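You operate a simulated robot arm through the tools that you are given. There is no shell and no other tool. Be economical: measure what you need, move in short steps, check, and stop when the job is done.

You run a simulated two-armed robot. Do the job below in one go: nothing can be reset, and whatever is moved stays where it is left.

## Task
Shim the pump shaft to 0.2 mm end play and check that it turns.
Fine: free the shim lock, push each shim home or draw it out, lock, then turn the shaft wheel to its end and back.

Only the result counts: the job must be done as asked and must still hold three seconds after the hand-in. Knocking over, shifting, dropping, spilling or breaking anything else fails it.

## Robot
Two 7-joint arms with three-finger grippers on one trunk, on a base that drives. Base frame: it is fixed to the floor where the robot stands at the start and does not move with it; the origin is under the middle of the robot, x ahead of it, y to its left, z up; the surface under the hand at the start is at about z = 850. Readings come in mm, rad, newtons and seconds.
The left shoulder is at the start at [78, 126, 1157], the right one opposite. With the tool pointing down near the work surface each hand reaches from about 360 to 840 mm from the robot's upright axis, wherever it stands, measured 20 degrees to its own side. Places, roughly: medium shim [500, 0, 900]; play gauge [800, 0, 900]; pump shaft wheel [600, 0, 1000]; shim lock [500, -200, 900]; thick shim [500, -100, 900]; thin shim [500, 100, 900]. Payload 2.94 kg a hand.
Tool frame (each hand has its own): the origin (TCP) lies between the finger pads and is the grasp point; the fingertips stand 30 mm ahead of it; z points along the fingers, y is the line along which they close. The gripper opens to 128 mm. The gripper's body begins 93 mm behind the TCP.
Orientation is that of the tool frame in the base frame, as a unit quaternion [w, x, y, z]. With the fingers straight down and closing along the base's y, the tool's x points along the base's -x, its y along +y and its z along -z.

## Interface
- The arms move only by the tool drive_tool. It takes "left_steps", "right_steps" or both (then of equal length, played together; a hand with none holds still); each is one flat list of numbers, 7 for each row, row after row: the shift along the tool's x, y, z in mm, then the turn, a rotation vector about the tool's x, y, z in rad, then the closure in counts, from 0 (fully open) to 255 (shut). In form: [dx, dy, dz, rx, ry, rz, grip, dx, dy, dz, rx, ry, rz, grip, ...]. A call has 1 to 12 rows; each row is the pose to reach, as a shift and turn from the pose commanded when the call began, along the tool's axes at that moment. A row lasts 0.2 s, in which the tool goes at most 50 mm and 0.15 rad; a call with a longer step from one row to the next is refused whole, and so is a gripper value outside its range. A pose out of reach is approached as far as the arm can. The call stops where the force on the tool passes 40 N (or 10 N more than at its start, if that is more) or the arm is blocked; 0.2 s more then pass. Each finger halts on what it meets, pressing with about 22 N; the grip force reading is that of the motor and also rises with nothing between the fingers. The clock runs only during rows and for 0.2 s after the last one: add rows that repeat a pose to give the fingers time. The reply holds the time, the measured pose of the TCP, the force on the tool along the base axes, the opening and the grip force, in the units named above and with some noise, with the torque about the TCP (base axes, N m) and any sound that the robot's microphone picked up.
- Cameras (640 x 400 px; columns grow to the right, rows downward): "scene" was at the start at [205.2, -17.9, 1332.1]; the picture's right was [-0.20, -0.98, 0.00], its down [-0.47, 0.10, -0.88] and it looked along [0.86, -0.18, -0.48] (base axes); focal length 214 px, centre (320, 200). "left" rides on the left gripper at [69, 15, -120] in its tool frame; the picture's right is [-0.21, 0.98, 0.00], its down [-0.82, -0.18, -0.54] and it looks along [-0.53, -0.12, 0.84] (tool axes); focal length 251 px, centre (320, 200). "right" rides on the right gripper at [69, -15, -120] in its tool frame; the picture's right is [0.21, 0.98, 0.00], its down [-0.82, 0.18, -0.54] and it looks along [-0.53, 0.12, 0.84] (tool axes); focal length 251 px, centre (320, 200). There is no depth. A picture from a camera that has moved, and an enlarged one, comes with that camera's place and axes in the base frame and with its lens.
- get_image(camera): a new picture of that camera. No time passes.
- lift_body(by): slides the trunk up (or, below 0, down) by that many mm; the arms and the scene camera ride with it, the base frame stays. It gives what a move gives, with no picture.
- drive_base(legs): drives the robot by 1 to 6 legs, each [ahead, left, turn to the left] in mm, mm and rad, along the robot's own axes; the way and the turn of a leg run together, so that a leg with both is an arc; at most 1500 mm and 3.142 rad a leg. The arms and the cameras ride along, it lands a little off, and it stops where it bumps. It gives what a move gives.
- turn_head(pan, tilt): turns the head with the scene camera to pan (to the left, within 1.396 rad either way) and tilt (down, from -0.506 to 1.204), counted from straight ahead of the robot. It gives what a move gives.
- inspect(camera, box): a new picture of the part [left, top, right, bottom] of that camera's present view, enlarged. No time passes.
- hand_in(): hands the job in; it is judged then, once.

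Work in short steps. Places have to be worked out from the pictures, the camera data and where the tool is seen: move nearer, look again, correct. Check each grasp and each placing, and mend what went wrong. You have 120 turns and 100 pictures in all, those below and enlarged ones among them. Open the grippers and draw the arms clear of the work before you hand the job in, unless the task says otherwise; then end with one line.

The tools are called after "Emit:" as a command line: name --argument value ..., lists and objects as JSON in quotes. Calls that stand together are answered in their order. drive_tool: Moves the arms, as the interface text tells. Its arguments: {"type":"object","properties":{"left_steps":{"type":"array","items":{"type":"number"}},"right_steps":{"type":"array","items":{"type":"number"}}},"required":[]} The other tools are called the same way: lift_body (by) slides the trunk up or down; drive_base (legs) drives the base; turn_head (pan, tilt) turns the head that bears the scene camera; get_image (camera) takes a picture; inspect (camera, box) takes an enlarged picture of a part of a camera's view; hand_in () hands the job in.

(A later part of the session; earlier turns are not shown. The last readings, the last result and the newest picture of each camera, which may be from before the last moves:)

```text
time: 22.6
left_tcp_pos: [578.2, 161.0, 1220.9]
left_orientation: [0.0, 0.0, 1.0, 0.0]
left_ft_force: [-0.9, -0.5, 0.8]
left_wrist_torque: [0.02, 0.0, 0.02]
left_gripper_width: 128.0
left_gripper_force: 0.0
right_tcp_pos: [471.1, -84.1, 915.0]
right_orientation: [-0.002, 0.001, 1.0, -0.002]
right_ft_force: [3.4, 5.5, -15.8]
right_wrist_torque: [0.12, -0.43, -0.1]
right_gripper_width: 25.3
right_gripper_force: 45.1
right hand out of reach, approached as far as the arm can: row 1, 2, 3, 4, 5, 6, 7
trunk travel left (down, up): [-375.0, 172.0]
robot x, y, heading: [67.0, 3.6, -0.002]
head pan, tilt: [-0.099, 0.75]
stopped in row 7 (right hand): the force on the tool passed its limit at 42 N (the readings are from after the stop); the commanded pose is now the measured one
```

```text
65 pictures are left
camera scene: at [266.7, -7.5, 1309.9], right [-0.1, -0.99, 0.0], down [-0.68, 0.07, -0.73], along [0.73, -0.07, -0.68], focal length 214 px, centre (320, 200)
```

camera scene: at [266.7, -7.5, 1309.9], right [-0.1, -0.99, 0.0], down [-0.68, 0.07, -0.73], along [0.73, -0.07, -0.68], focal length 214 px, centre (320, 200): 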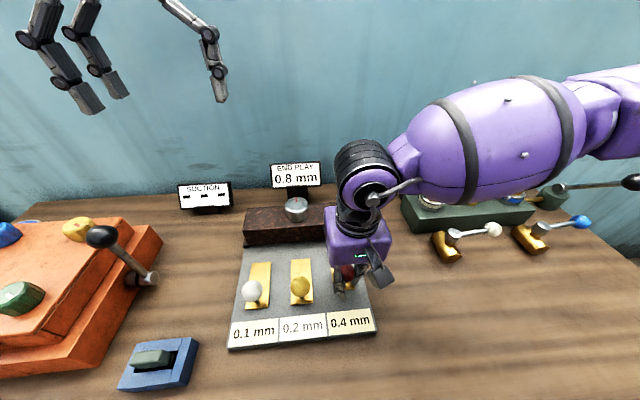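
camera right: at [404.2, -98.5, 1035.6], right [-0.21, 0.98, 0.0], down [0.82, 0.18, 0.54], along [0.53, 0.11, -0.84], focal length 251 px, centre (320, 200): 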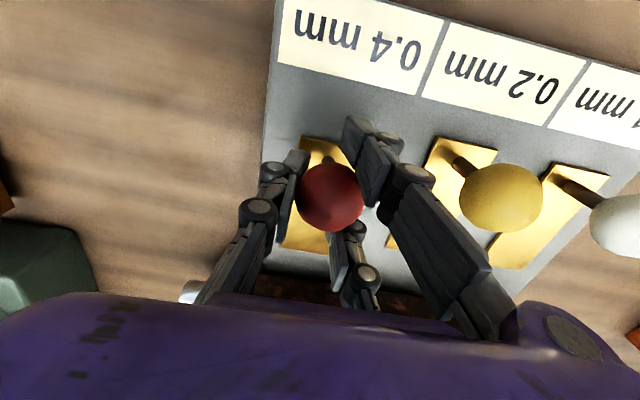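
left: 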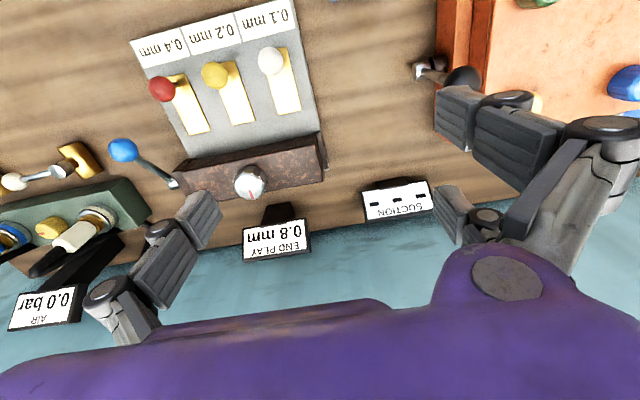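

The red shim moved about 12 mm, so the lock is free, but the right hand is too close to its body there. I'll release, rise, and drive the base back 80 mm.

Emit:
drive_tool --right_steps '[0, 0, 0, 0, 0, 0, 180, 0, 0, 0, 0, 0, 0, 130, 0, 0, -40, 0, 0, 0, 130, 0, 0, -80, 0, 0, 0, 130, 0, 0, -120, 0, 0, 0, 130]'

Emit:
drive_base --legs '[[-80, 0, 0]]'

Emit:
get_image --camera "right"

Emit:
get_image --camera "scene"

```text
time: 23.8
left_tcp_pos: [576.4, 159.7, 1220.6]
left_orientation: [0.0, 0.0, 1.0, -0.001]
left_ft_force: [-0.9, -0.6, 0.7]
left_wrist_torque: [0.03, 0.0, 0.03]
left_gripper_width: 128.2
left_gripper_force: 0.1
right_tcp_pos: [472.1, -82.1, 1035.4]
right_orientation: [-0.001, 0.001, 1.0, -0.002]
right_ft_force: [0.6, -0.3, 0.1]
right_wrist_torque: [0.01, -0.03, 0.02]
right_gripper_width: 63.2
right_gripper_force: 0.1
trunk travel left (down, up): [-375.0, 172.0]
robot x, y, heading: [64.2, 0.1, 0.002]
head pan, tilt: [-0.099, 0.75]
```

```text
time: 24.9
left_tcp_pos: [497.3, 159.6, 1221.0]
left_orientation: [-0.001, 0.0, 1.0, 0.0]
left_ft_force: [-0.8, 0.0, 0.4]
left_wrist_torque: [0.03, -0.03, 0.01]
left_gripper_width: 127.7
left_gripper_force: 0.0
right_tcp_pos: [393.6, -82.8, 1034.8]
right_orientation: [0.0, 0.001, 1.0, -0.002]
right_ft_force: [-0.4, 0.6, 0.6]
right_wrist_torque: [-0.04, -0.04, -0.02]
right_gripper_width: 62.8
right_gripper_force: 0.1
trunk travel left (down, up): [-375.0, 172.0]
robot x, y, heading: [-13.6, 2.3, -0.002]
head pan, tilt: [-0.099, 0.75]
```

```text
64 pictures are left
camera right: at [325.6, -98.2, 1156.2], right [-0.21, 0.98, 0.0], down [0.82, 0.18, 0.54], along [0.53, 0.11, -0.84], focal length 251 px, centre (320, 200)
```

right: 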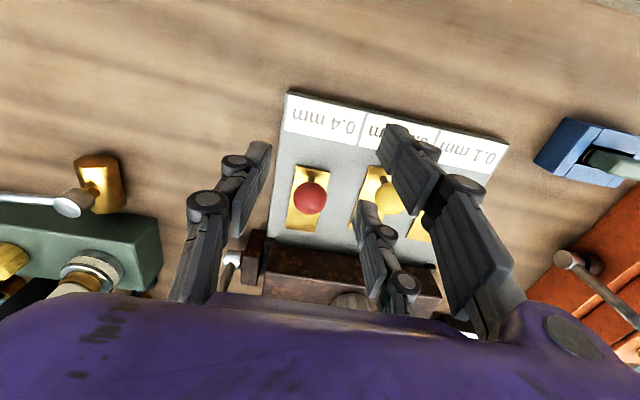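

```text
63 pictures are left
camera scene: at [186.3, -8.0, 1309.9], right [-0.1, -0.99, 0.0], down [-0.68, 0.07, -0.73], along [0.73, -0.07, -0.68], focal length 214 px, centre (320, 200)
```

scene: 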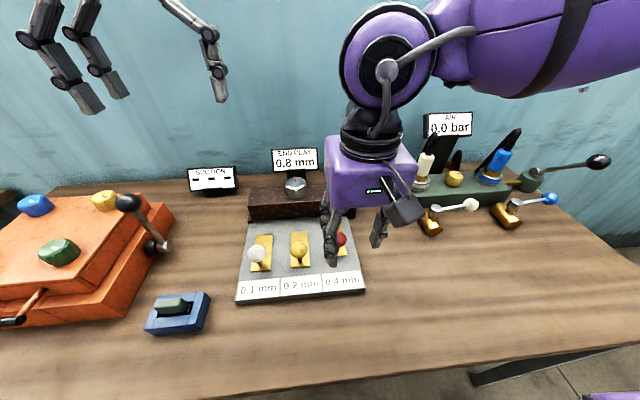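

The red knob is now at about (476,-79,912), and the right hand has proper reach. I'll go there, grip, then push.

Emit:
drive_tool --right_steps '[-40, 4, 0, 0, 0, 0, 130, -81, 4, 10, 0, 0, 0, 130, -81, 4, 50, 0, 0, 0, 130, -81, 4, 90, 0, 0, 0, 130, -81, 4, 121, 0, 0, 0, 130]'

Emit:
get_image --camera "right"

```text
time: 26.1
left_tcp_pos: [496.6, 161.7, 1220.9]
left_orientation: [0.001, 0.0, 1.0, -0.001]
left_ft_force: [0.6, -0.4, 0.2]
left_wrist_torque: [0.0, 0.02, 0.0]
left_gripper_width: 128.1
left_gripper_force: 0.0
right_tcp_pos: [490.1, -107.8, 923.9]
right_orientation: [0.0, -0.001, 1.0, 0.001]
right_ft_force: [0.5, 16.4, 6.1]
right_wrist_torque: [-0.4, -0.62, -0.08]
right_gripper_width: 77.8
right_gripper_force: 10.4
right hand out of reach, approached as far as the arm can: row 2, 3, 4, 5
trunk travel left (down, up): [-375.0, 172.0]
robot x, y, heading: [-11.9, 0.6, 0.0]
head pan, tilt: [-0.099, 0.75]
```

```text
62 pictures are left
camera right: at [420.9, -123.2, 1045.6], right [-0.22, 0.98, 0.0], down [0.82, 0.18, 0.54], along [0.53, 0.12, -0.84], focal length 251 px, centre (320, 200)
```

right: 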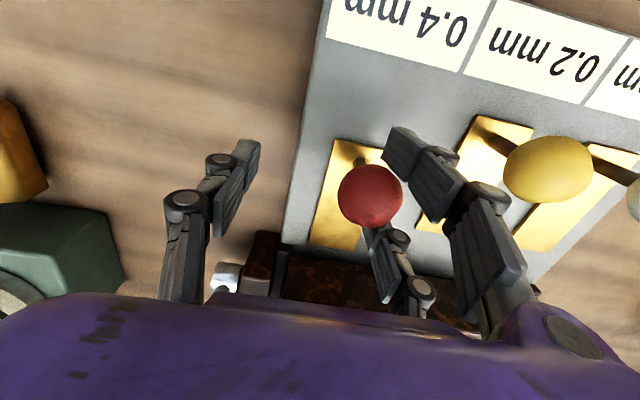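

The arm can't reach that far inward, and a finger pressed on the ball. I'll rise straight up, then shift the base left so the knobs lie on the right arm's own side.

Emit:
drive_tool --right_steps '[0, -4, -10, 0, 0, 0, 110, 0, -4, -50, 0, 0, 0, 110, 0, -4, -95, 0, 0, 0, 110, 0, -4, -140, 0, 0, 0, 110]'

Emit:
get_image --camera "right"

Emit:
get_image --camera "left"

```text
time: 26.5
left_tcp_pos: [498.0, 161.3, 1219.2]
left_orientation: [-0.001, -0.001, 1.0, -0.001]
left_ft_force: [-0.3, -0.1, 0.8]
left_wrist_torque: [0.0, -0.02, -0.01]
left_gripper_width: 128.1
left_gripper_force: 0.0
right_tcp_pos: [487.7, -110.4, 924.6]
right_orientation: [-0.006, -0.003, 1.0, -0.001]
right_ft_force: [3.7, 16.3, -10.2]
right_wrist_torque: [-0.46, 0.11, -0.12]
right_gripper_width: 81.5
right_gripper_force: 6.2
trunk travel left (down, up): [-375.0, 172.0]
robot x, y, heading: [-11.5, -1.2, 0.003]
head pan, tilt: [-0.099, 0.75]
stopped in row 1 (right hand): the force on the tool passed its limit at 50 N (the readings are from after the stop); the commanded pose is now the measured one
```

```text
61 pictures are left
camera right: at [421.8, -125.3, 1046.7], right [-0.22, 0.98, 0.0], down [0.83, 0.19, 0.53], along [0.52, 0.12, -0.85], focal length 251 px, centre (320, 200)
```

right: 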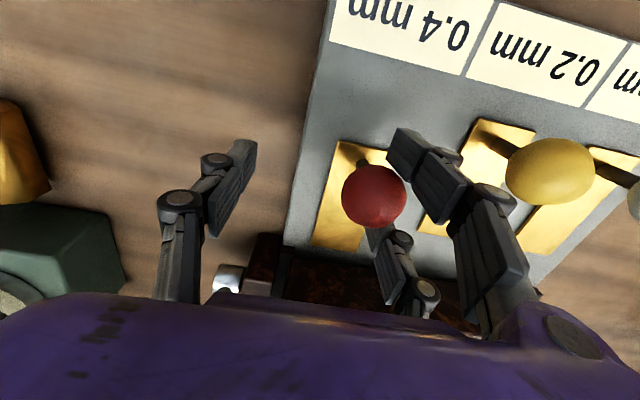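

```text
60 pictures are left
camera left: at [429.5, 177.2, 1338.9], right [0.21, 0.98, 0.0], down [0.82, -0.18, 0.54], along [0.53, -0.12, -0.84], focal length 251 px, centre (320, 200)
```

left: 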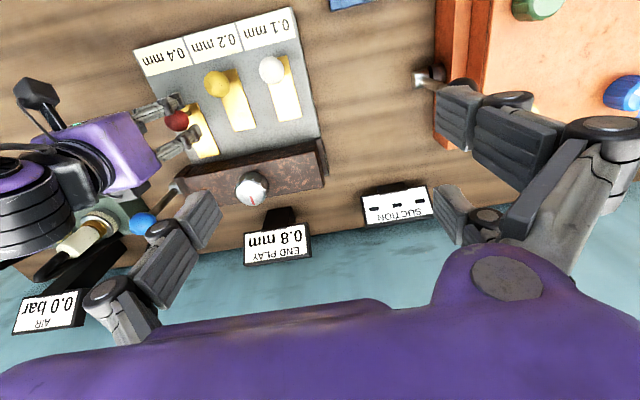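

The inner pads press the ball toward -y. Opening the gripper will free it, so I'll open fully and then rise.

Emit:
drive_tool --right_steps '[0, 0, 0, 0, 0, 0, 50, 0, 0, 0, 0, 0, 0, 40, 0, 0, 0, 0, 0, 0, 40, 0, 0, -40, 0, 0, 0, 40, 0, 0, -80, 0, 0, 0, 40, 0, 0, -120, 0, 0, 0, 40]'

Emit:
inspect --camera "left" --box '[120, 0, 340, 270]'

```text
time: 27.9
left_tcp_pos: [496.9, 159.7, 1221.4]
left_orientation: [0.0, 0.0, 1.0, -0.001]
left_ft_force: [-0.8, -0.1, 0.2]
left_wrist_torque: [-0.01, -0.02, -0.02]
left_gripper_width: 128.0
left_gripper_force: 0.0
right_tcp_pos: [489.6, -112.5, 1048.8]
right_orientation: [-0.005, 0.0, 1.0, -0.003]
right_ft_force: [-0.1, -0.7, 0.3]
right_wrist_torque: [0.02, -0.01, 0.01]
right_gripper_width: 108.1
right_gripper_force: 0.0
trunk travel left (down, up): [-375.0, 172.0]
robot x, y, heading: [-14.2, 1.7, -0.003]
head pan, tilt: [-0.099, 0.75]
```

```text
1.48 times, centred on (230, 135) of left
camera zoom: at [428.2, 175.1, 1339.8], right [0.21, 0.98, 0.0], down [0.82, -0.18, 0.54], along [0.53, -0.12, -0.84], focal length 372 px, centre (453, 296)
```

zoom: 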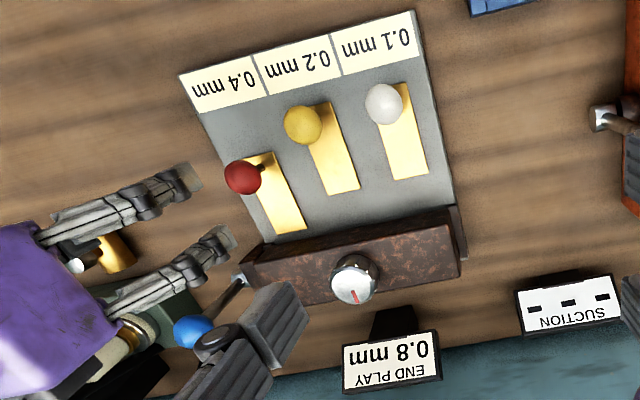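

All clear, and the red shim is partly in. I'll drive the base 150 mm left.

Emit:
drive_base --legs '[[0, 150, 0]]'

Emit:
drive_tool --right_steps '[7, -40, 0, 0, 0.01, 0, 130, 7, -80, 0, 0, 0.01, 0, 130, 7, -116, 10, 0, 0.01, 0, 130]'

Emit:
get_image --camera "right"

```text
time: 29.9
left_tcp_pos: [497.5, 309.4, 1220.7]
left_orientation: [0.001, 0.0, 1.0, 0.001]
left_ft_force: [-0.5, 0.0, 0.2]
left_wrist_torque: [0.03, -0.02, 0.0]
left_gripper_width: 128.1
left_gripper_force: 0.0
right_tcp_pos: [489.2, 36.8, 1045.9]
right_orientation: [-0.006, 0.0, 1.0, -0.001]
right_ft_force: [0.5, -0.8, 1.2]
right_wrist_torque: [0.01, 0.02, 0.0]
right_gripper_width: 107.7
right_gripper_force: 0.0
trunk travel left (down, up): [-375.0, 172.0]
robot x, y, heading: [-12.5, 150.4, 0.001]
head pan, tilt: [-0.099, 0.75]
```

```text
time: 30.6
left_tcp_pos: [497.3, 307.9, 1221.2]
left_orientation: [0.0, -0.001, 1.0, 0.0]
left_ft_force: [-0.1, 0.2, 0.4]
left_wrist_torque: [0.02, -0.02, 0.0]
left_gripper_width: 127.9
left_gripper_force: 0.0
right_tcp_pos: [484.8, -79.5, 1036.9]
right_orientation: [-0.011, -0.001, 1.0, -0.002]
right_ft_force: [0.8, 0.1, 0.2]
right_wrist_torque: [0.05, 0.02, -0.01]
right_gripper_width: 62.7
right_gripper_force: 0.0
trunk travel left (down, up): [-375.0, 172.0]
robot x, y, heading: [-11.8, 150.4, -0.001]
head pan, tilt: [-0.099, 0.75]
```

```text
58 pictures are left
camera right: at [417.7, -94.2, 1160.3], right [-0.22, 0.98, 0.0], down [0.83, 0.18, 0.52], along [0.51, 0.11, -0.85], focal length 251 px, centre (320, 200)
```

right: 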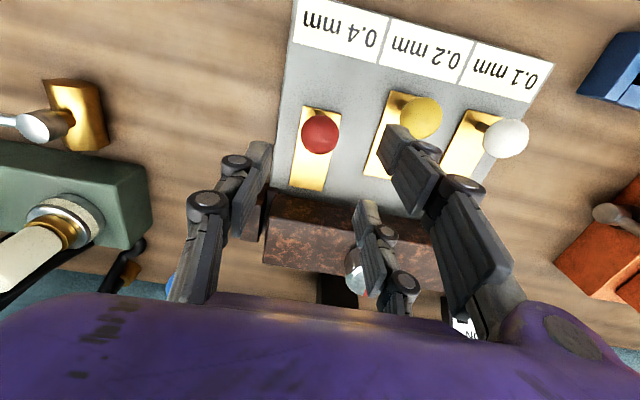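

The red knob is at about (490,-79,911). I'll level the hand and descend.

Emit:
drive_tool --right_steps '[-4, 0, 40, 0, -0.022, 0, 130, -7, 0, 80, 0, -0.022, 0, 130, -8, 0, 122, 0, -0.022, 0, 130]'

Emit:
get_image --camera "right"

```text
time: 31.4
left_tcp_pos: [499.2, 309.1, 1220.5]
left_orientation: [-0.001, 0.0, 1.0, 0.0]
left_ft_force: [0.4, 1.0, 0.1]
left_wrist_torque: [-0.01, 0.06, 0.01]
left_gripper_width: 128.1
left_gripper_force: 0.1
right_tcp_pos: [490.5, -79.7, 915.1]
right_orientation: [0.0, 0.0, 1.0, -0.003]
right_ft_force: [0.4, -0.3, -0.5]
right_wrist_torque: [0.0, 0.02, 0.07]
right_gripper_width: 62.7
right_gripper_force: 0.1
trunk travel left (down, up): [-375.0, 172.0]
robot x, y, heading: [-9.9, 150.8, -0.0]
head pan, tilt: [-0.099, 0.75]
```

```text
57 pictures are left
camera right: at [421.8, -93.6, 1035.8], right [-0.22, 0.98, -0.01], down [0.82, 0.18, 0.54], along [0.53, 0.11, -0.84], focal length 251 px, centre (320, 200)
```

right: 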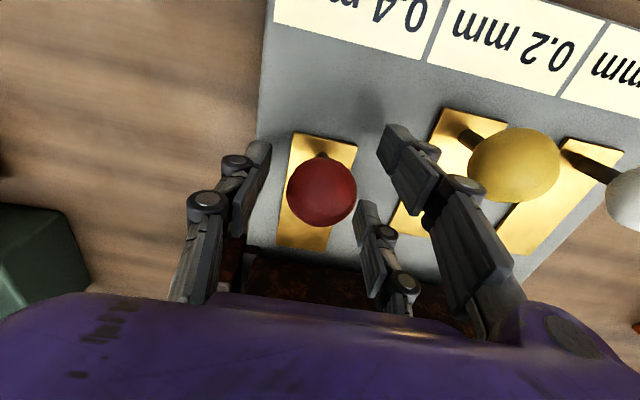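

Centred on the red ball. I'll grip and push it +x until it stops.

Emit:
drive_tool --right_steps '[0, 0, 0, 0, 0, 0, 180, 0, 0, 0, 0, 0, 0, 235, 0, 0, 0, 0, 0, 0, 235, -8, 0, 0, 0, 0, 0, 235, -16, 0, 0, 0, 0, 0, 235, -24, 0, 0, 0, 0, 0, 235, -32, 0, 0, 0, 0, 0, 235, -40, 0, 0, 0, 0, 0, 235]'

Emit:
get_image --camera "right"

Emit:
get_image --camera "scene"

```text
time: 32.8
left_tcp_pos: [496.7, 308.0, 1220.9]
left_orientation: [0.001, 0.002, 1.0, 0.001]
left_ft_force: [0.0, -0.4, 0.0]
left_wrist_torque: [-0.06, 0.06, 0.03]
left_gripper_width: 128.1
left_gripper_force: 0.1
right_tcp_pos: [498.2, -83.7, 912.6]
right_orientation: [-0.011, 0.002, 1.0, -0.007]
right_ft_force: [-15.6, -12.0, 18.3]
right_wrist_torque: [0.4, 0.12, 0.13]
right_gripper_width: 25.4
right_gripper_force: 45.1
trunk travel left (down, up): [-375.0, 172.0]
robot x, y, heading: [-12.0, 151.6, -0.003]
head pan, tilt: [-0.099, 0.75]
stopped in row 6 (right hand): the force on the tool passed its limit at 44 N (the readings are from after the stop); the commanded pose is now the measured one
```

```text
56 pictures are left
camera right: at [432.1, -96.9, 1035.7], right [-0.21, 0.98, -0.01], down [0.83, 0.18, 0.52], along [0.51, 0.1, -0.85], focal length 251 px, centre (320, 200)
```

right: 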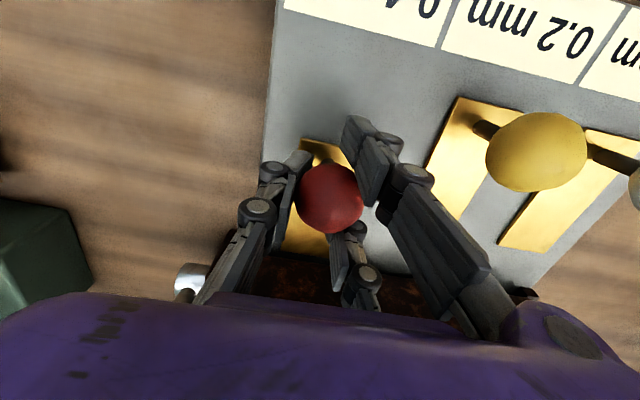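

```text
55 pictures are left
camera scene: at [183.7, 142.0, 1310.5], right [-0.1, -0.99, 0.0], down [-0.68, 0.07, -0.73], along [0.73, -0.08, -0.68], focal length 214 px, centre (320, 200)
```

scene: 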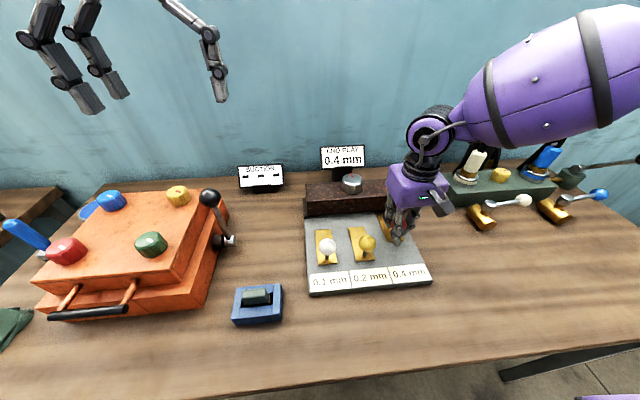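

The gauge now reads 0.4 mm. I'll give one more push to confirm the shim is fully home, then release and rise.

Emit:
drive_tool --right_steps '[-3, 1, -3, 0, -0.01, 0, 235, -7, 1, -3, 0, -0.022, 0, 235, -12, 1, -3, 0, -0.022, 0, 235]'

Emit:
drive_tool --right_steps '[0, 0, 0, 0, 0, 0, 180, 0, 0, 0, 0, 0, 0, 130, 0, 0, 0, 0, 0, 0, 110, 0, 0, -40, 0, 0, 0, 110, 0, 0, -80, 0, 0, 0, 110, 0, 0, -120, 0, 0, 0, 110]'

Emit:
get_image --camera "right"

```text
time: 33.4
left_tcp_pos: [494.2, 307.0, 1222.1]
left_orientation: [0.0, 0.001, 1.0, 0.0]
left_ft_force: [-0.4, -0.3, 1.1]
left_wrist_torque: [0.01, -0.03, 0.03]
left_gripper_width: 128.1
left_gripper_force: 0.1
right_tcp_pos: [497.8, -82.2, 911.6]
right_orientation: [-0.009, 0.002, 1.0, -0.008]
right_ft_force: [-14.0, -5.2, 13.7]
right_wrist_torque: [0.52, 0.06, 0.11]
right_gripper_width: 25.1
right_gripper_force: 44.9
trunk travel left (down, up): [-375.0, 172.0]
robot x, y, heading: [-13.6, 149.4, 0.001]
head pan, tilt: [-0.099, 0.75]
stopped in row 3 (right hand): the force on the tool passed its limit at 44 N (the readings are from after the stop); the commanded pose is now the measured one
```

```text
time: 34.8
left_tcp_pos: [496.4, 309.0, 1221.1]
left_orientation: [0.0, 0.001, 1.0, 0.0]
left_ft_force: [-0.7, -0.4, -0.5]
left_wrist_torque: [-0.04, -0.01, -0.03]
left_gripper_width: 128.1
left_gripper_force: 0.1
right_tcp_pos: [502.9, -80.6, 1032.0]
right_orientation: [-0.007, 0.002, 1.0, -0.009]
right_ft_force: [-0.1, -0.1, -0.2]
right_wrist_torque: [-0.01, 0.0, -0.01]
right_gripper_width: 72.9
right_gripper_force: 0.1
trunk travel left (down, up): [-375.0, 172.0]
robot x, y, heading: [-13.7, 151.9, -0.002]
head pan, tilt: [-0.099, 0.75]
```

```text
54 pictures are left
camera right: at [436.2, -93.7, 1154.5], right [-0.21, 0.98, -0.01], down [0.83, 0.19, 0.52], along [0.52, 0.1, -0.85], focal length 251 px, centre (320, 200)
```

right: 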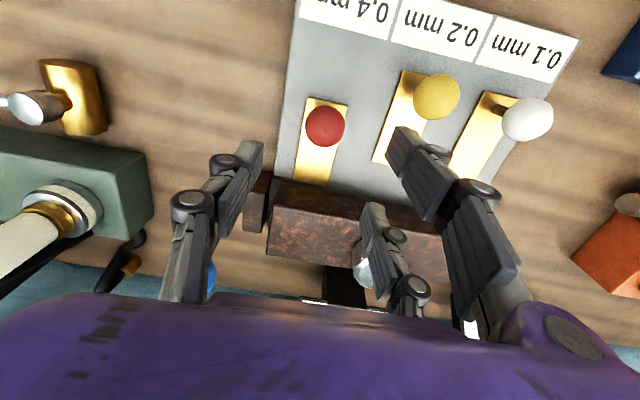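

Red is home. The yellow knob is at about (456,13,911), so I'll move above it and look.

Emit:
drive_tool --right_steps '[20, 40, 0, 0, -0.014, 0, 120, 40, 80, 0, 0, -0.014, 0, 120, 47, 93, 10, 0, -0.014, 0, 120, 47, 93, 40, 0, -0.014, 0, 120]'

Emit:
get_image --camera "right"

```text
time: 35.8
left_tcp_pos: [498.1, 308.6, 1219.3]
left_orientation: [-0.001, 0.002, 1.0, 0.0]
left_ft_force: [-0.2, 0.7, 0.5]
left_wrist_torque: [0.0, 0.02, -0.01]
left_gripper_width: 128.0
left_gripper_force: 0.1
right_tcp_pos: [455.2, 11.5, 992.4]
right_orientation: [-0.002, 0.002, 1.0, -0.007]
right_ft_force: [-0.4, 0.3, -0.1]
right_wrist_torque: [0.01, -0.01, 0.0]
right_gripper_width: 67.7
right_gripper_force: 0.1
trunk travel left (down, up): [-375.0, 172.0]
robot x, y, heading: [-10.1, 149.8, -0.005]
head pan, tilt: [-0.099, 0.75]
```

```text
53 pictures are left
camera right: at [387.3, -1.6, 1113.7], right [-0.21, 0.98, -0.01], down [0.82, 0.19, 0.54], along [0.53, 0.1, -0.84], focal length 251 px, centre (320, 200)
```

right: 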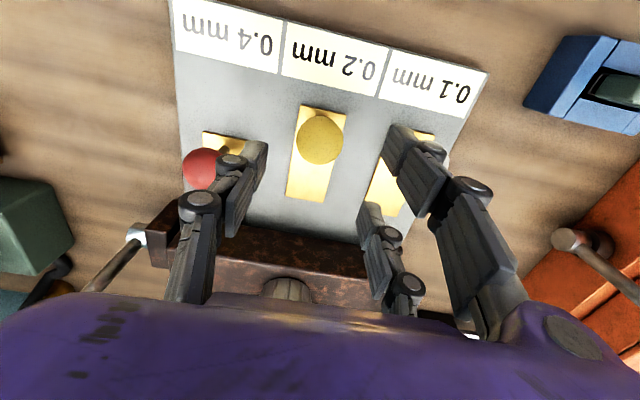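

The yellow ball is at about (457,9,911). I'll descend, grip, and push to the stop.

Emit:
drive_tool --right_steps '[-2, -2, 40, 0, 0, 0, 125, -2, -2, 78, 0, 0, 0, 130, -2, -2, 78, 0, 0, 0, 180, -2, -2, 78, 0, 0, 0, 235, -2, -2, 78, 0, 0, 0, 235]'

Emit:
get_image --camera "right"

```text
time: 37.0
left_tcp_pos: [497.6, 306.7, 1220.4]
left_orientation: [0.0, 0.002, 1.0, 0.0]
left_ft_force: [0.0, 0.1, 0.0]
left_wrist_torque: [0.02, 0.01, -0.01]
left_gripper_width: 128.3
left_gripper_force: 0.1
right_tcp_pos: [456.7, 6.6, 911.1]
right_orientation: [-0.003, 0.002, 1.0, -0.009]
right_ft_force: [-3.8, -7.2, -13.3]
right_wrist_torque: [0.27, -0.27, 0.12]
right_gripper_width: 29.9
right_gripper_force: 44.6
trunk travel left (down, up): [-375.0, 172.0]
robot x, y, heading: [-14.0, 149.6, -0.003]
head pan, tilt: [-0.099, 0.75]
```

```text
52 pictures are left
camera right: at [388.8, -6.5, 1033.0], right [-0.21, 0.98, -0.02], down [0.83, 0.19, 0.53], along [0.52, 0.1, -0.85], focal length 251 px, centre (320, 200)
```

right: 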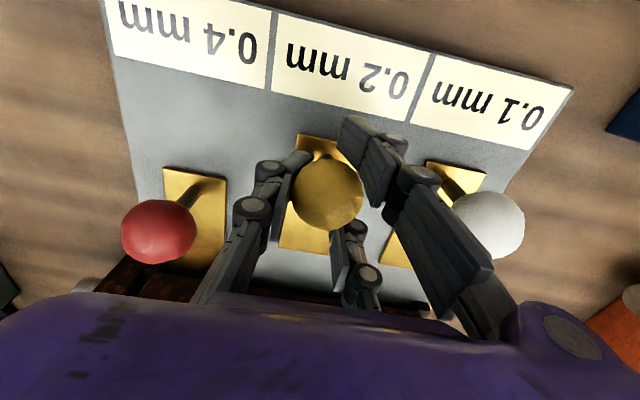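

Gripped. I'll push along +x about 50 mm, until the stop.

Emit:
drive_tool --right_steps '[-8, -1, 0, 0, 0, 0, 235, -16, -1, 0, 0, 0, 0, 235, -24, -1, 0, 0, 0, 0, 235, -32, -1, 0, 0, 0, 0, 235, -38, -1, 0, 0, 0, 0, 235, -44, -1, 0, 0, 0, 0, 235, -50, -1, 0, 0, 0, 0, 235]'

Emit:
get_image --camera "right"

Emit:
inspect --camera "scene" --box '[240, 130, 460, 300]'

```text
time: 38.6
left_tcp_pos: [495.3, 307.3, 1221.3]
left_orientation: [0.0, 0.003, 1.0, 0.001]
left_ft_force: [0.5, -0.4, -0.1]
left_wrist_torque: [-0.04, 0.03, 0.02]
left_gripper_width: 128.0
left_gripper_force: 0.0
right_tcp_pos: [498.9, 4.4, 911.9]
right_orientation: [-0.009, 0.002, 1.0, -0.01]
right_ft_force: [-14.1, -6.6, 9.9]
right_wrist_torque: [0.35, 0.0, 0.07]
right_gripper_width: 26.2
right_gripper_force: 45.6
trunk travel left (down, up): [-375.0, 172.0]
robot x, y, heading: [-11.7, 151.3, -0.002]
head pan, tilt: [-0.099, 0.75]
stopped in row 7 (right hand): the force on the tool passed its limit at 43 N (the readings are from after the stop); the commanded pose is now the measured one
```

```text
51 pictures are left
camera right: at [432.4, -8.1, 1033.5], right [-0.21, 0.98, -0.02], down [0.83, 0.19, 0.52], along [0.51, 0.1, -0.85], focal length 251 px, centre (320, 200)
```

right: 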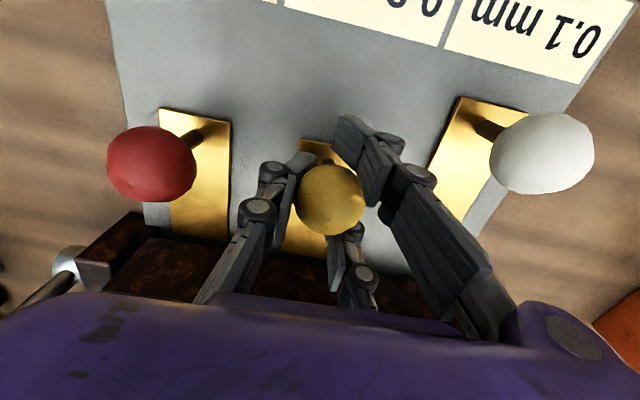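

```text
2.35 times, centred on (350, 215) of scene
camera zoom: at [183.2, 141.4, 1310.6], right [-0.1, -0.99, 0.0], down [-0.68, 0.07, -0.73], along [0.73, -0.08, -0.68], focal length 505 px, centre (249, 165)
```

zoom: 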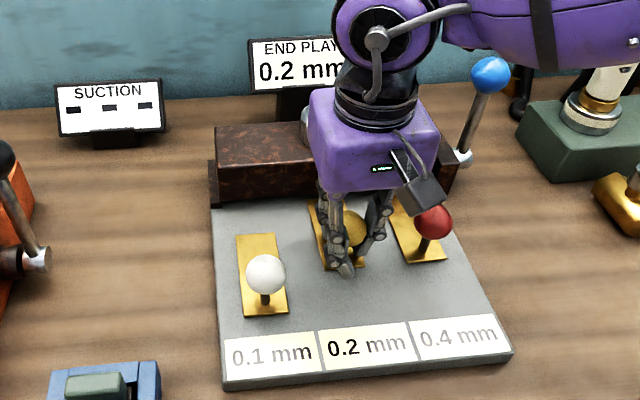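

The gauge reads 0.2 mm with red and yellow home and white out. I'll release, rise to about z=1110, and drive the base to the lock.

Emit:
drive_tool --right_steps '[0, 0, 0, 0, 0, 0, 180, 0, 0, 0, 0, 0, 0, 125, 0, 0, 0, 0, 0, 0, 110, 0, 0, -45, 0, -0.018, 0, 110, 0, 0, -90, 0, -0.018, 0, 110, 0, 0, -135, 0, -0.018, 0, 110, 0, 0, -180, 0, -0.018, 0, 110, 0, 0, -200, 0, -0.018, 0, 110]'

Emit:
drive_base --legs '[[0, -150, 0], [75, 0, 0]]'

Emit:
get_image --camera "right"

Emit:
get_image --camera "scene"

```text
time: 40.4
left_tcp_pos: [496.5, 307.8, 1219.9]
left_orientation: [0.001, 0.002, 1.0, 0.0]
left_ft_force: [0.5, 0.2, 0.4]
left_wrist_torque: [-0.01, 0.02, 0.02]
left_gripper_width: 128.2
left_gripper_force: 0.1
right_tcp_pos: [505.5, 8.4, 1111.6]
right_orientation: [0.0, 0.0, 1.0, -0.01]
right_ft_force: [0.1, 0.2, 0.5]
right_wrist_torque: [-0.01, -0.03, 0.01]
right_gripper_width: 72.7
right_gripper_force: 0.1
trunk travel left (down, up): [-375.0, 172.0]
robot x, y, heading: [-10.8, 149.7, -0.004]
head pan, tilt: [-0.099, 0.75]
```

```text
time: 43.0
left_tcp_pos: [569.8, 157.2, 1219.3]
left_orientation: [-0.001, 0.002, 1.0, 0.0]
left_ft_force: [-0.4, 0.7, 0.4]
left_wrist_torque: [0.0, 0.03, -0.02]
left_gripper_width: 127.7
left_gripper_force: 0.1
right_tcp_pos: [579.8, -143.1, 1110.6]
right_orientation: [0.001, 0.002, 1.0, -0.01]
right_ft_force: [0.6, -0.5, 0.0]
right_wrist_torque: [0.03, 0.01, -0.02]
right_gripper_width: 73.0
right_gripper_force: 0.1
trunk travel left (down, up): [-375.0, 172.0]
robot x, y, heading: [60.6, -1.3, -0.002]
head pan, tilt: [-0.099, 0.75]
```

```text
49 pictures are left
camera right: at [510.5, -156.1, 1232.1], right [-0.21, 0.98, -0.02], down [0.82, 0.19, 0.54], along [0.53, 0.1, -0.84], focal length 251 px, centre (320, 200)
```

right: 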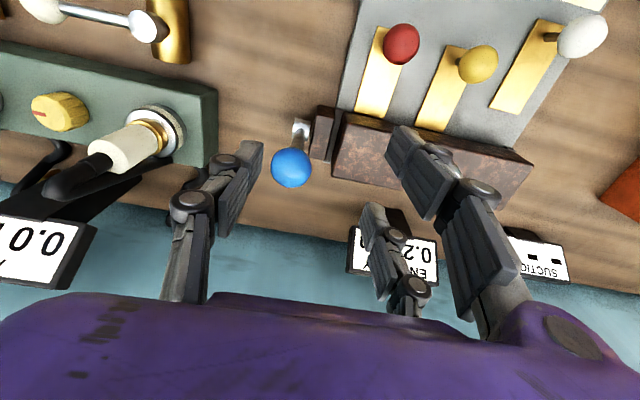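

```text
48 pictures are left
camera scene: at [258.4, -9.7, 1309.9], right [-0.1, -0.99, 0.0], down [-0.68, 0.07, -0.73], along [0.73, -0.08, -0.68], focal length 214 px, centre (320, 200)
```

scene: 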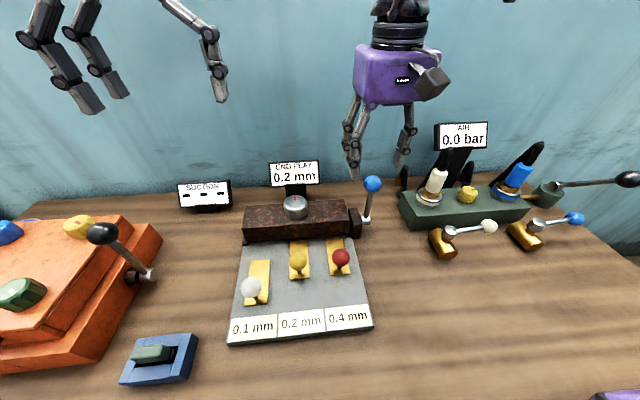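

The ball is at about (624,-168,998). I'll move over it, level the hand, descend and grip.

Emit:
drive_tool --right_steps '[-22, -12, 0, -0.02, 0, 0, 110, -44, -24, 20, -0.02, 0, 0, 110, -44, -23, 65, -0.02, 0, 0, 110, -44, -23, 110, -0.02, 0, 0, 110]'

Emit:
get_image --camera "right"

```text
time: 44.0
left_tcp_pos: [570.9, 155.7, 1219.0]
left_orientation: [-0.001, 0.003, 1.0, 0.0]
left_ft_force: [0.4, -1.1, 0.4]
left_wrist_torque: [0.01, 0.02, 0.0]
left_gripper_width: 128.1
left_gripper_force: 0.2
right_tcp_pos: [624.3, -168.3, 1000.0]
right_orientation: [0.001, 0.001, 1.0, 0.0]
right_ft_force: [-0.3, -0.6, -0.2]
right_wrist_torque: [0.06, 0.04, -0.01]
right_gripper_width: 73.0
right_gripper_force: 0.0
trunk travel left (down, up): [-375.0, 172.0]
robot x, y, heading: [60.1, -0.9, -0.011]
head pan, tilt: [-0.099, 0.75]
```

```text
47 pictures are left
camera right: at [555.8, -183.3, 1121.0], right [-0.21, 0.98, 0.0], down [0.82, 0.18, 0.54], along [0.53, 0.12, -0.84], focal length 251 px, centre (320, 200)
```

right: 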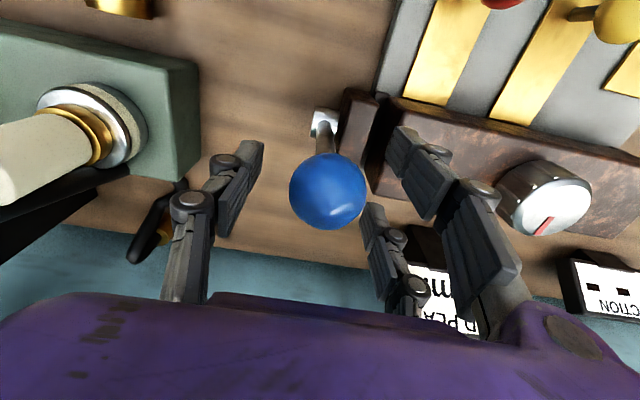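

Centred. With the fitted arc (hub (602,904), R=95), I'll grip and swing the lever back toward the locked position.

Emit:
drive_tool --right_steps '[0, 0, 0, 0, 0, 0, 170, 0, 0, 0, 0, 0, 0, 235, 0, 0, 0, 0, 0, 0, 235, 10, 0, -1, 0, 0, 0, 235, 21, 0, -2, 0, 0, 0, 235, 38, 0, -1, 0, 0, 0, 235, 54, 0, 3, 0, 0, 0, 235]'

Emit:
get_image --camera "right"

```text
time: 45.6
left_tcp_pos: [572.2, 156.5, 1219.8]
left_orientation: [-0.002, 0.002, 1.0, 0.001]
left_ft_force: [0.5, -0.5, -0.4]
left_wrist_torque: [-0.03, -0.03, 0.01]
left_gripper_width: 127.9
left_gripper_force: 0.1
right_tcp_pos: [580.9, -168.8, 996.6]
right_orientation: [0.005, 0.002, 1.0, -0.002]
right_ft_force: [16.8, -0.2, -26.6]
right_wrist_torque: [0.11, -1.24, -0.26]
right_gripper_width: 30.0
right_gripper_force: 45.3
trunk travel left (down, up): [-375.0, 172.0]
robot x, y, heading: [59.7, 0.5, -0.007]
head pan, tilt: [-0.099, 0.75]
stopped in row 7 (right hand): the force on the tool passed its limit at 54 N (the readings are from after the stop); the commanded pose is now the measured one
```

```text
46 pictures are left
camera right: at [512.0, -184.2, 1116.6], right [-0.21, 0.98, -0.01], down [0.82, 0.18, 0.55], along [0.54, 0.11, -0.84], focal length 251 px, centre (320, 200)
```

right: 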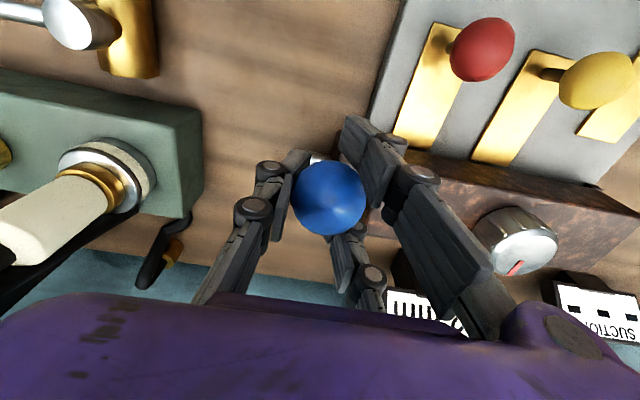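

It moves, but the path is a few mm high. I'll continue slightly lower and slower.

Emit:
drive_tool --right_steps '[2, 0, 3, 0, 0, 0, 235, 11, 0, 7, 0, 0, 0, 235, 19, 0, 11, 0, 0, 0, 235, 27, 0, 15, 0, 0, 0, 235, 34, 0, 20, 0, 0, 0, 235, 41, 0, 26, 0, 0, 0, 235]'

Emit:
get_image --camera "right"

```text
time: 46.3
left_tcp_pos: [572.2, 157.1, 1220.1]
left_orientation: [-0.002, 0.002, 1.0, 0.0]
left_ft_force: [-1.3, 0.1, -0.1]
left_wrist_torque: [-0.01, -0.06, -0.02]
left_gripper_width: 127.7
left_gripper_force: 0.1
right_tcp_pos: [577.7, -171.0, 995.6]
right_orientation: [0.018, 0.002, 1.0, 0.001]
right_ft_force: [16.4, -3.8, -17.9]
right_wrist_torque: [0.55, -1.48, -0.14]
right_gripper_width: 29.9
right_gripper_force: 45.0
trunk travel left (down, up): [-375.0, 172.0]
robot x, y, heading: [60.8, -2.5, -0.004]
head pan, tilt: [-0.099, 0.75]
stopped in row 3 (right hand): the force on the tool passed its limit at 45 N (the readings are from after the stop); the commanded pose is now the measured one
```

```text
45 pictures are left
camera right: at [504.6, -184.9, 1113.0], right [-0.21, 0.98, -0.01], down [0.8, 0.17, 0.57], along [0.56, 0.11, -0.82], focal length 251 px, centre (320, 200)
```

right: 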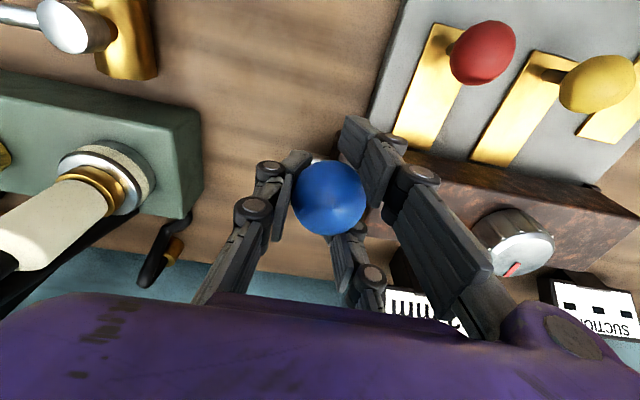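

It stalled with mostly radial load and the hand tilting. I'll release, level the hand and re-centre on the ball to remove the built-up grip error.

Emit:
drive_tool --right_steps '[0, 0, 0, 0, 0, 0, 190, 0, 0, 0, 0, 0.02, 0, 140, 0, 0, 0, 0, 0.036, 0, 110, 0, 0, 0, 0, 0.036, 0, 110]'

Emit:
get_image --camera "right"

Emit:
inspect --camera "scene" --box '[240, 130, 440, 290]'

```text
time: 47.3
left_tcp_pos: [569.5, 156.6, 1221.6]
left_orientation: [0.0, 0.002, 1.0, -0.001]
left_ft_force: [0.0, 0.7, 0.9]
left_wrist_torque: [-0.02, -0.03, 0.01]
left_gripper_width: 127.7
left_gripper_force: 0.0
right_tcp_pos: [574.6, -168.2, 996.1]
right_orientation: [-0.001, 0.002, 1.0, 0.001]
right_ft_force: [0.5, -0.4, 0.2]
right_wrist_torque: [-0.03, -0.01, 0.05]
right_gripper_width: 72.9
right_gripper_force: 0.0
trunk travel left (down, up): [-375.0, 172.0]
robot x, y, heading: [58.0, 2.1, -0.002]
head pan, tilt: [-0.099, 0.75]
```

```text
44 pictures are left
camera right: at [505.7, -184.0, 1117.6], right [-0.21, 0.98, 0.0], down [0.82, 0.18, 0.54], along [0.53, 0.12, -0.84], focal length 251 px, centre (320, 200)
```

right: 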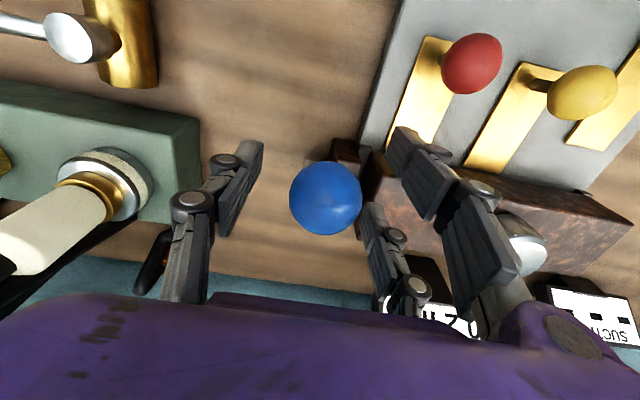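

```text
2.50 times, centred on (340, 210) of scene
camera zoom: at [259.3, -9.8, 1309.9], right [-0.1, -0.99, 0.0], down [-0.68, 0.07, -0.73], along [0.73, -0.08, -0.68], focal length 536 px, centre (270, 175)
```

zoom: 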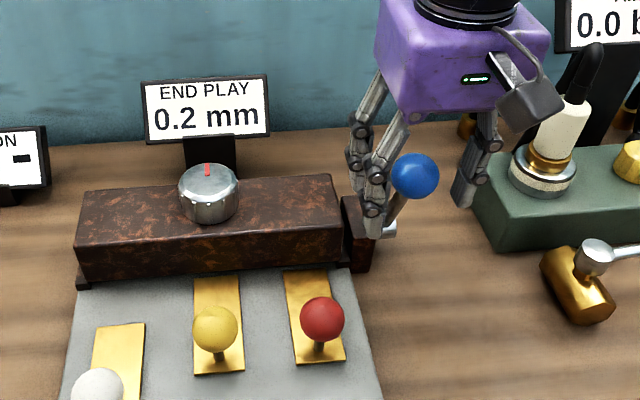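

The lever leans toward the robot at about 75°. I'll re-grip and carry on along the arc in small steps.

Emit:
drive_tool --right_steps '[-2.5, 0, 2, 0, 0, 0, 170, -2.5, 0, 2, 0, 0, 0, 235, -2.5, 0, 2, 0, 0, 0, 235, 4, 0, 5, 0, 0, 0, 235, 11, 0, 9, 0, 0, 0, 235, 18, 0, 13, 0, 0, 0, 235, 25, 0, 17.5, 0, 0, 0, 235]'

Emit:
get_image --camera "right"

```text
time: 48.9
left_tcp_pos: [573.3, 156.6, 1219.6]
left_orientation: [-0.003, 0.002, 1.0, -0.001]
left_ft_force: [0.0, 0.1, 0.3]
left_wrist_torque: [0.01, -0.01, 0.05]
left_gripper_width: 127.9
left_gripper_force: 0.0
right_tcp_pos: [552.4, -169.0, 977.4]
right_orientation: [-0.002, 0.001, 1.0, 0.001]
right_ft_force: [19.1, -7.1, -7.6]
right_wrist_torque: [0.34, -0.85, 0.08]
right_gripper_width: 29.5
right_gripper_force: 45.3
trunk travel left (down, up): [-375.0, 172.0]
robot x, y, heading: [57.5, -0.1, -0.008]
head pan, tilt: [-0.099, 0.75]
```

```text
42 pictures are left
camera right: at [483.0, -184.8, 1098.3], right [-0.21, 0.98, 0.0], down [0.82, 0.18, 0.54], along [0.53, 0.12, -0.84], focal length 251 px, centre (320, 200)
```

right: 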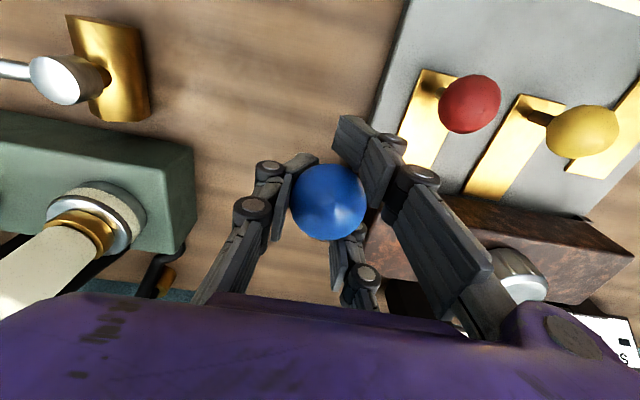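

Following nicely. I'll continue down to the lock's end.

Emit:
drive_tool --right_steps '[3, 0, 5, 0, 0, 0, 235, 8, 0, 11, 0, 0, 0, 235, 14, 0, 18, 0, 0, 0, 235, 20, 0, 26, 0, 0, 0, 235, 25, 0, 33, 0, 0, 0, 235]'

Emit:
get_image --camera "right"

```text
time: 50.1
left_tcp_pos: [571.6, 155.0, 1219.9]
left_orientation: [-0.001, 0.003, 1.0, 0.001]
left_ft_force: [0.2, -0.1, 1.1]
left_wrist_torque: [-0.01, 0.02, -0.02]
left_gripper_width: 128.1
left_gripper_force: 0.0
right_tcp_pos: [525.2, -168.6, 944.5]
right_orientation: [0.0, 0.002, 1.0, 0.002]
right_ft_force: [15.7, -13.3, 2.8]
right_wrist_torque: [0.61, -0.88, 0.5]
right_gripper_width: 30.1
right_gripper_force: 44.8
trunk travel left (down, up): [-375.0, 172.0]
robot x, y, heading: [59.4, 1.0, -0.004]
head pan, tilt: [-0.099, 0.75]
```

```text
41 pictures are left
camera right: at [456.3, -184.2, 1066.6], right [-0.21, 0.98, 0.0], down [0.82, 0.18, 0.54], along [0.53, 0.12, -0.84], focal length 251 px, centre (320, 200)
```

right: 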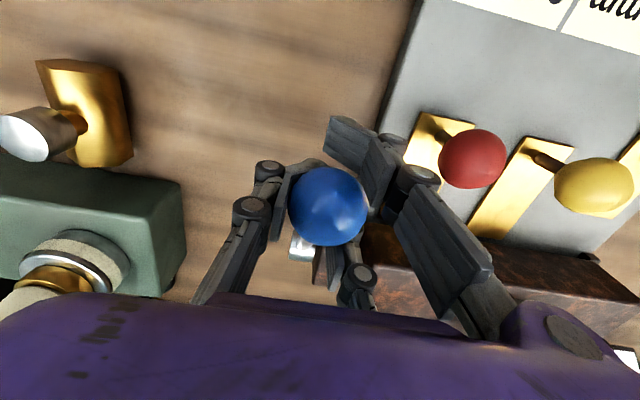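

Close to the original position. I'll push further down and back until a stop is felt.

Emit:
drive_tool --right_steps '[0, 0, 6, 0, 0, 0, 235, 3, 0, 12, 0, 0, 0, 235, 5, 0, 18, 0, 0, 0, 235, 7, 0, 24, 0, 0, 0, 235]'

Emit:
get_image --camera "right"

Emit:
inspect --camera "scene" --box '[240, 130, 440, 290]'

```text
time: 50.8
left_tcp_pos: [569.0, 155.2, 1220.6]
left_orientation: [0.0, 0.002, 1.0, 0.0]
left_ft_force: [0.2, 1.0, 0.1]
left_wrist_torque: [0.0, -0.05, 0.0]
left_gripper_width: 128.1
left_gripper_force: 0.1
right_tcp_pos: [521.3, -166.7, 937.9]
right_orientation: [0.004, 0.001, 1.0, 0.002]
right_ft_force: [-1.5, -8.4, 13.1]
right_wrist_torque: [0.32, 0.3, 0.85]
right_gripper_width: 29.8
right_gripper_force: 43.5
trunk travel left (down, up): [-375.0, 172.0]
robot x, y, heading: [60.1, 2.3, -0.004]
head pan, tilt: [-0.099, 0.75]
stopped in row 3 (right hand): the force on the tool passed its limit at 50 N (the readings are from after the stop); the commanded pose is now the measured one
```

```text
40 pictures are left
camera right: at [452.8, -183.5, 1057.5], right [-0.21, 0.98, 0.0], down [0.82, 0.18, 0.55], along [0.54, 0.12, -0.84], focal length 251 px, centre (320, 200)
```

right: 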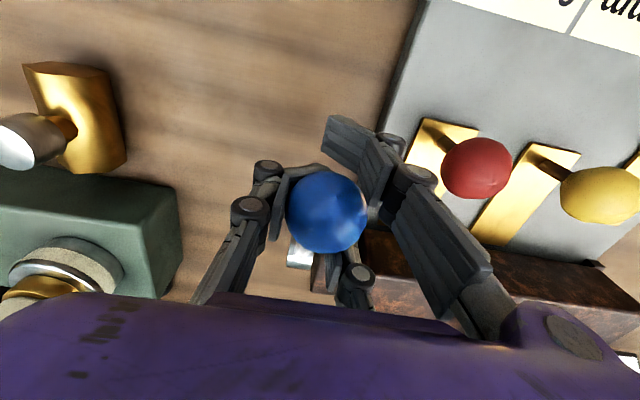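

```text
2.50 times, centred on (340, 210) of scene
camera zoom: at [257.7, -10.4, 1310.0], right [-0.1, -0.99, 0.0], down [-0.68, 0.07, -0.73], along [0.73, -0.08, -0.68], focal length 536 px, centre (270, 175)
```

zoom: 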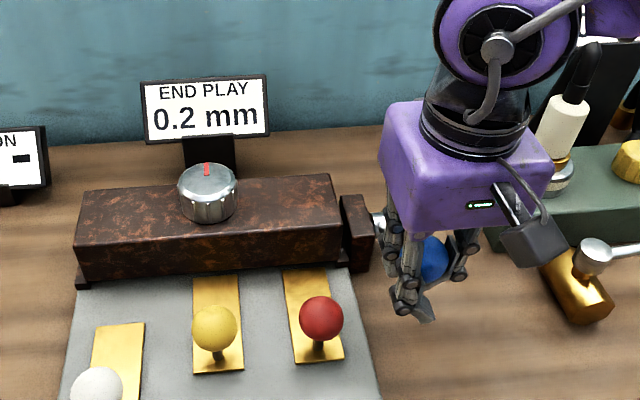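

The force rose sharply at what should be the stop. I'll release, rise, and check the lever's position against the original.

Emit:
drive_tool --right_steps '[0, 0, 0, 0, 0, 0, 170, 0, 0, 0, 0, 0, 0, 110, 0, 0, 0, 0, 0, 0, 100, 0, 0, -40, 0, 0, 0, 100, 0, 0, -80, 0, 0, 0, 100, 0, 0, -123, 0, 0, 0, 100]'

Emit:
get_image --camera "right"

Emit:
inspect --camera "scene" --box '[240, 130, 440, 290]'

```text
time: 52.2
left_tcp_pos: [569.2, 156.0, 1221.5]
left_orientation: [0.0, 0.003, 1.0, 0.001]
left_ft_force: [0.1, -1.2, -0.4]
left_wrist_torque: [-0.01, -0.01, 0.01]
left_gripper_width: 127.9
left_gripper_force: 0.1
right_tcp_pos: [521.1, -166.9, 1059.7]
right_orientation: [0.003, 0.002, 1.0, 0.002]
right_ft_force: [-0.2, -0.2, 0.5]
right_wrist_torque: [-0.02, -0.05, 0.01]
right_gripper_width: 78.0
right_gripper_force: 0.0
trunk travel left (down, up): [-375.0, 172.0]
robot x, y, heading: [61.3, -3.5, -0.008]
head pan, tilt: [-0.099, 0.75]
```

```text
38 pictures are left
camera right: at [451.7, -182.5, 1180.2], right [-0.21, 0.98, 0.0], down [0.82, 0.18, 0.55], along [0.53, 0.12, -0.84], focal length 251 px, centre (320, 200)
```

right: 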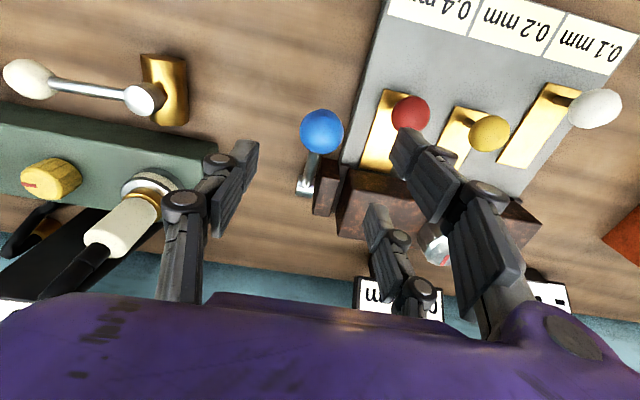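

```text
2.50 times, centred on (340, 210) of scene
camera zoom: at [258.3, -9.5, 1310.0], right [-0.1, -0.99, 0.0], down [-0.68, 0.07, -0.73], along [0.73, -0.08, -0.68], focal length 536 px, centre (270, 175)
```

zoom: 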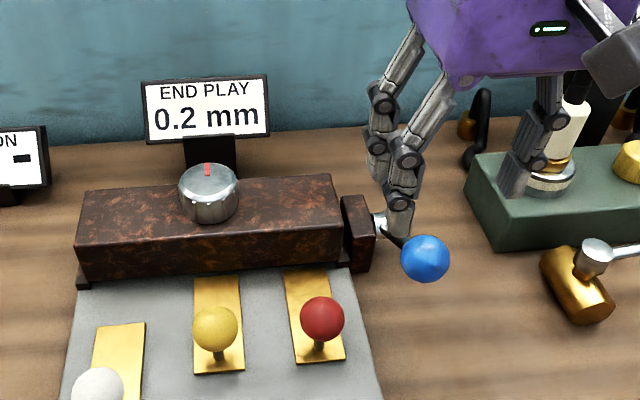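

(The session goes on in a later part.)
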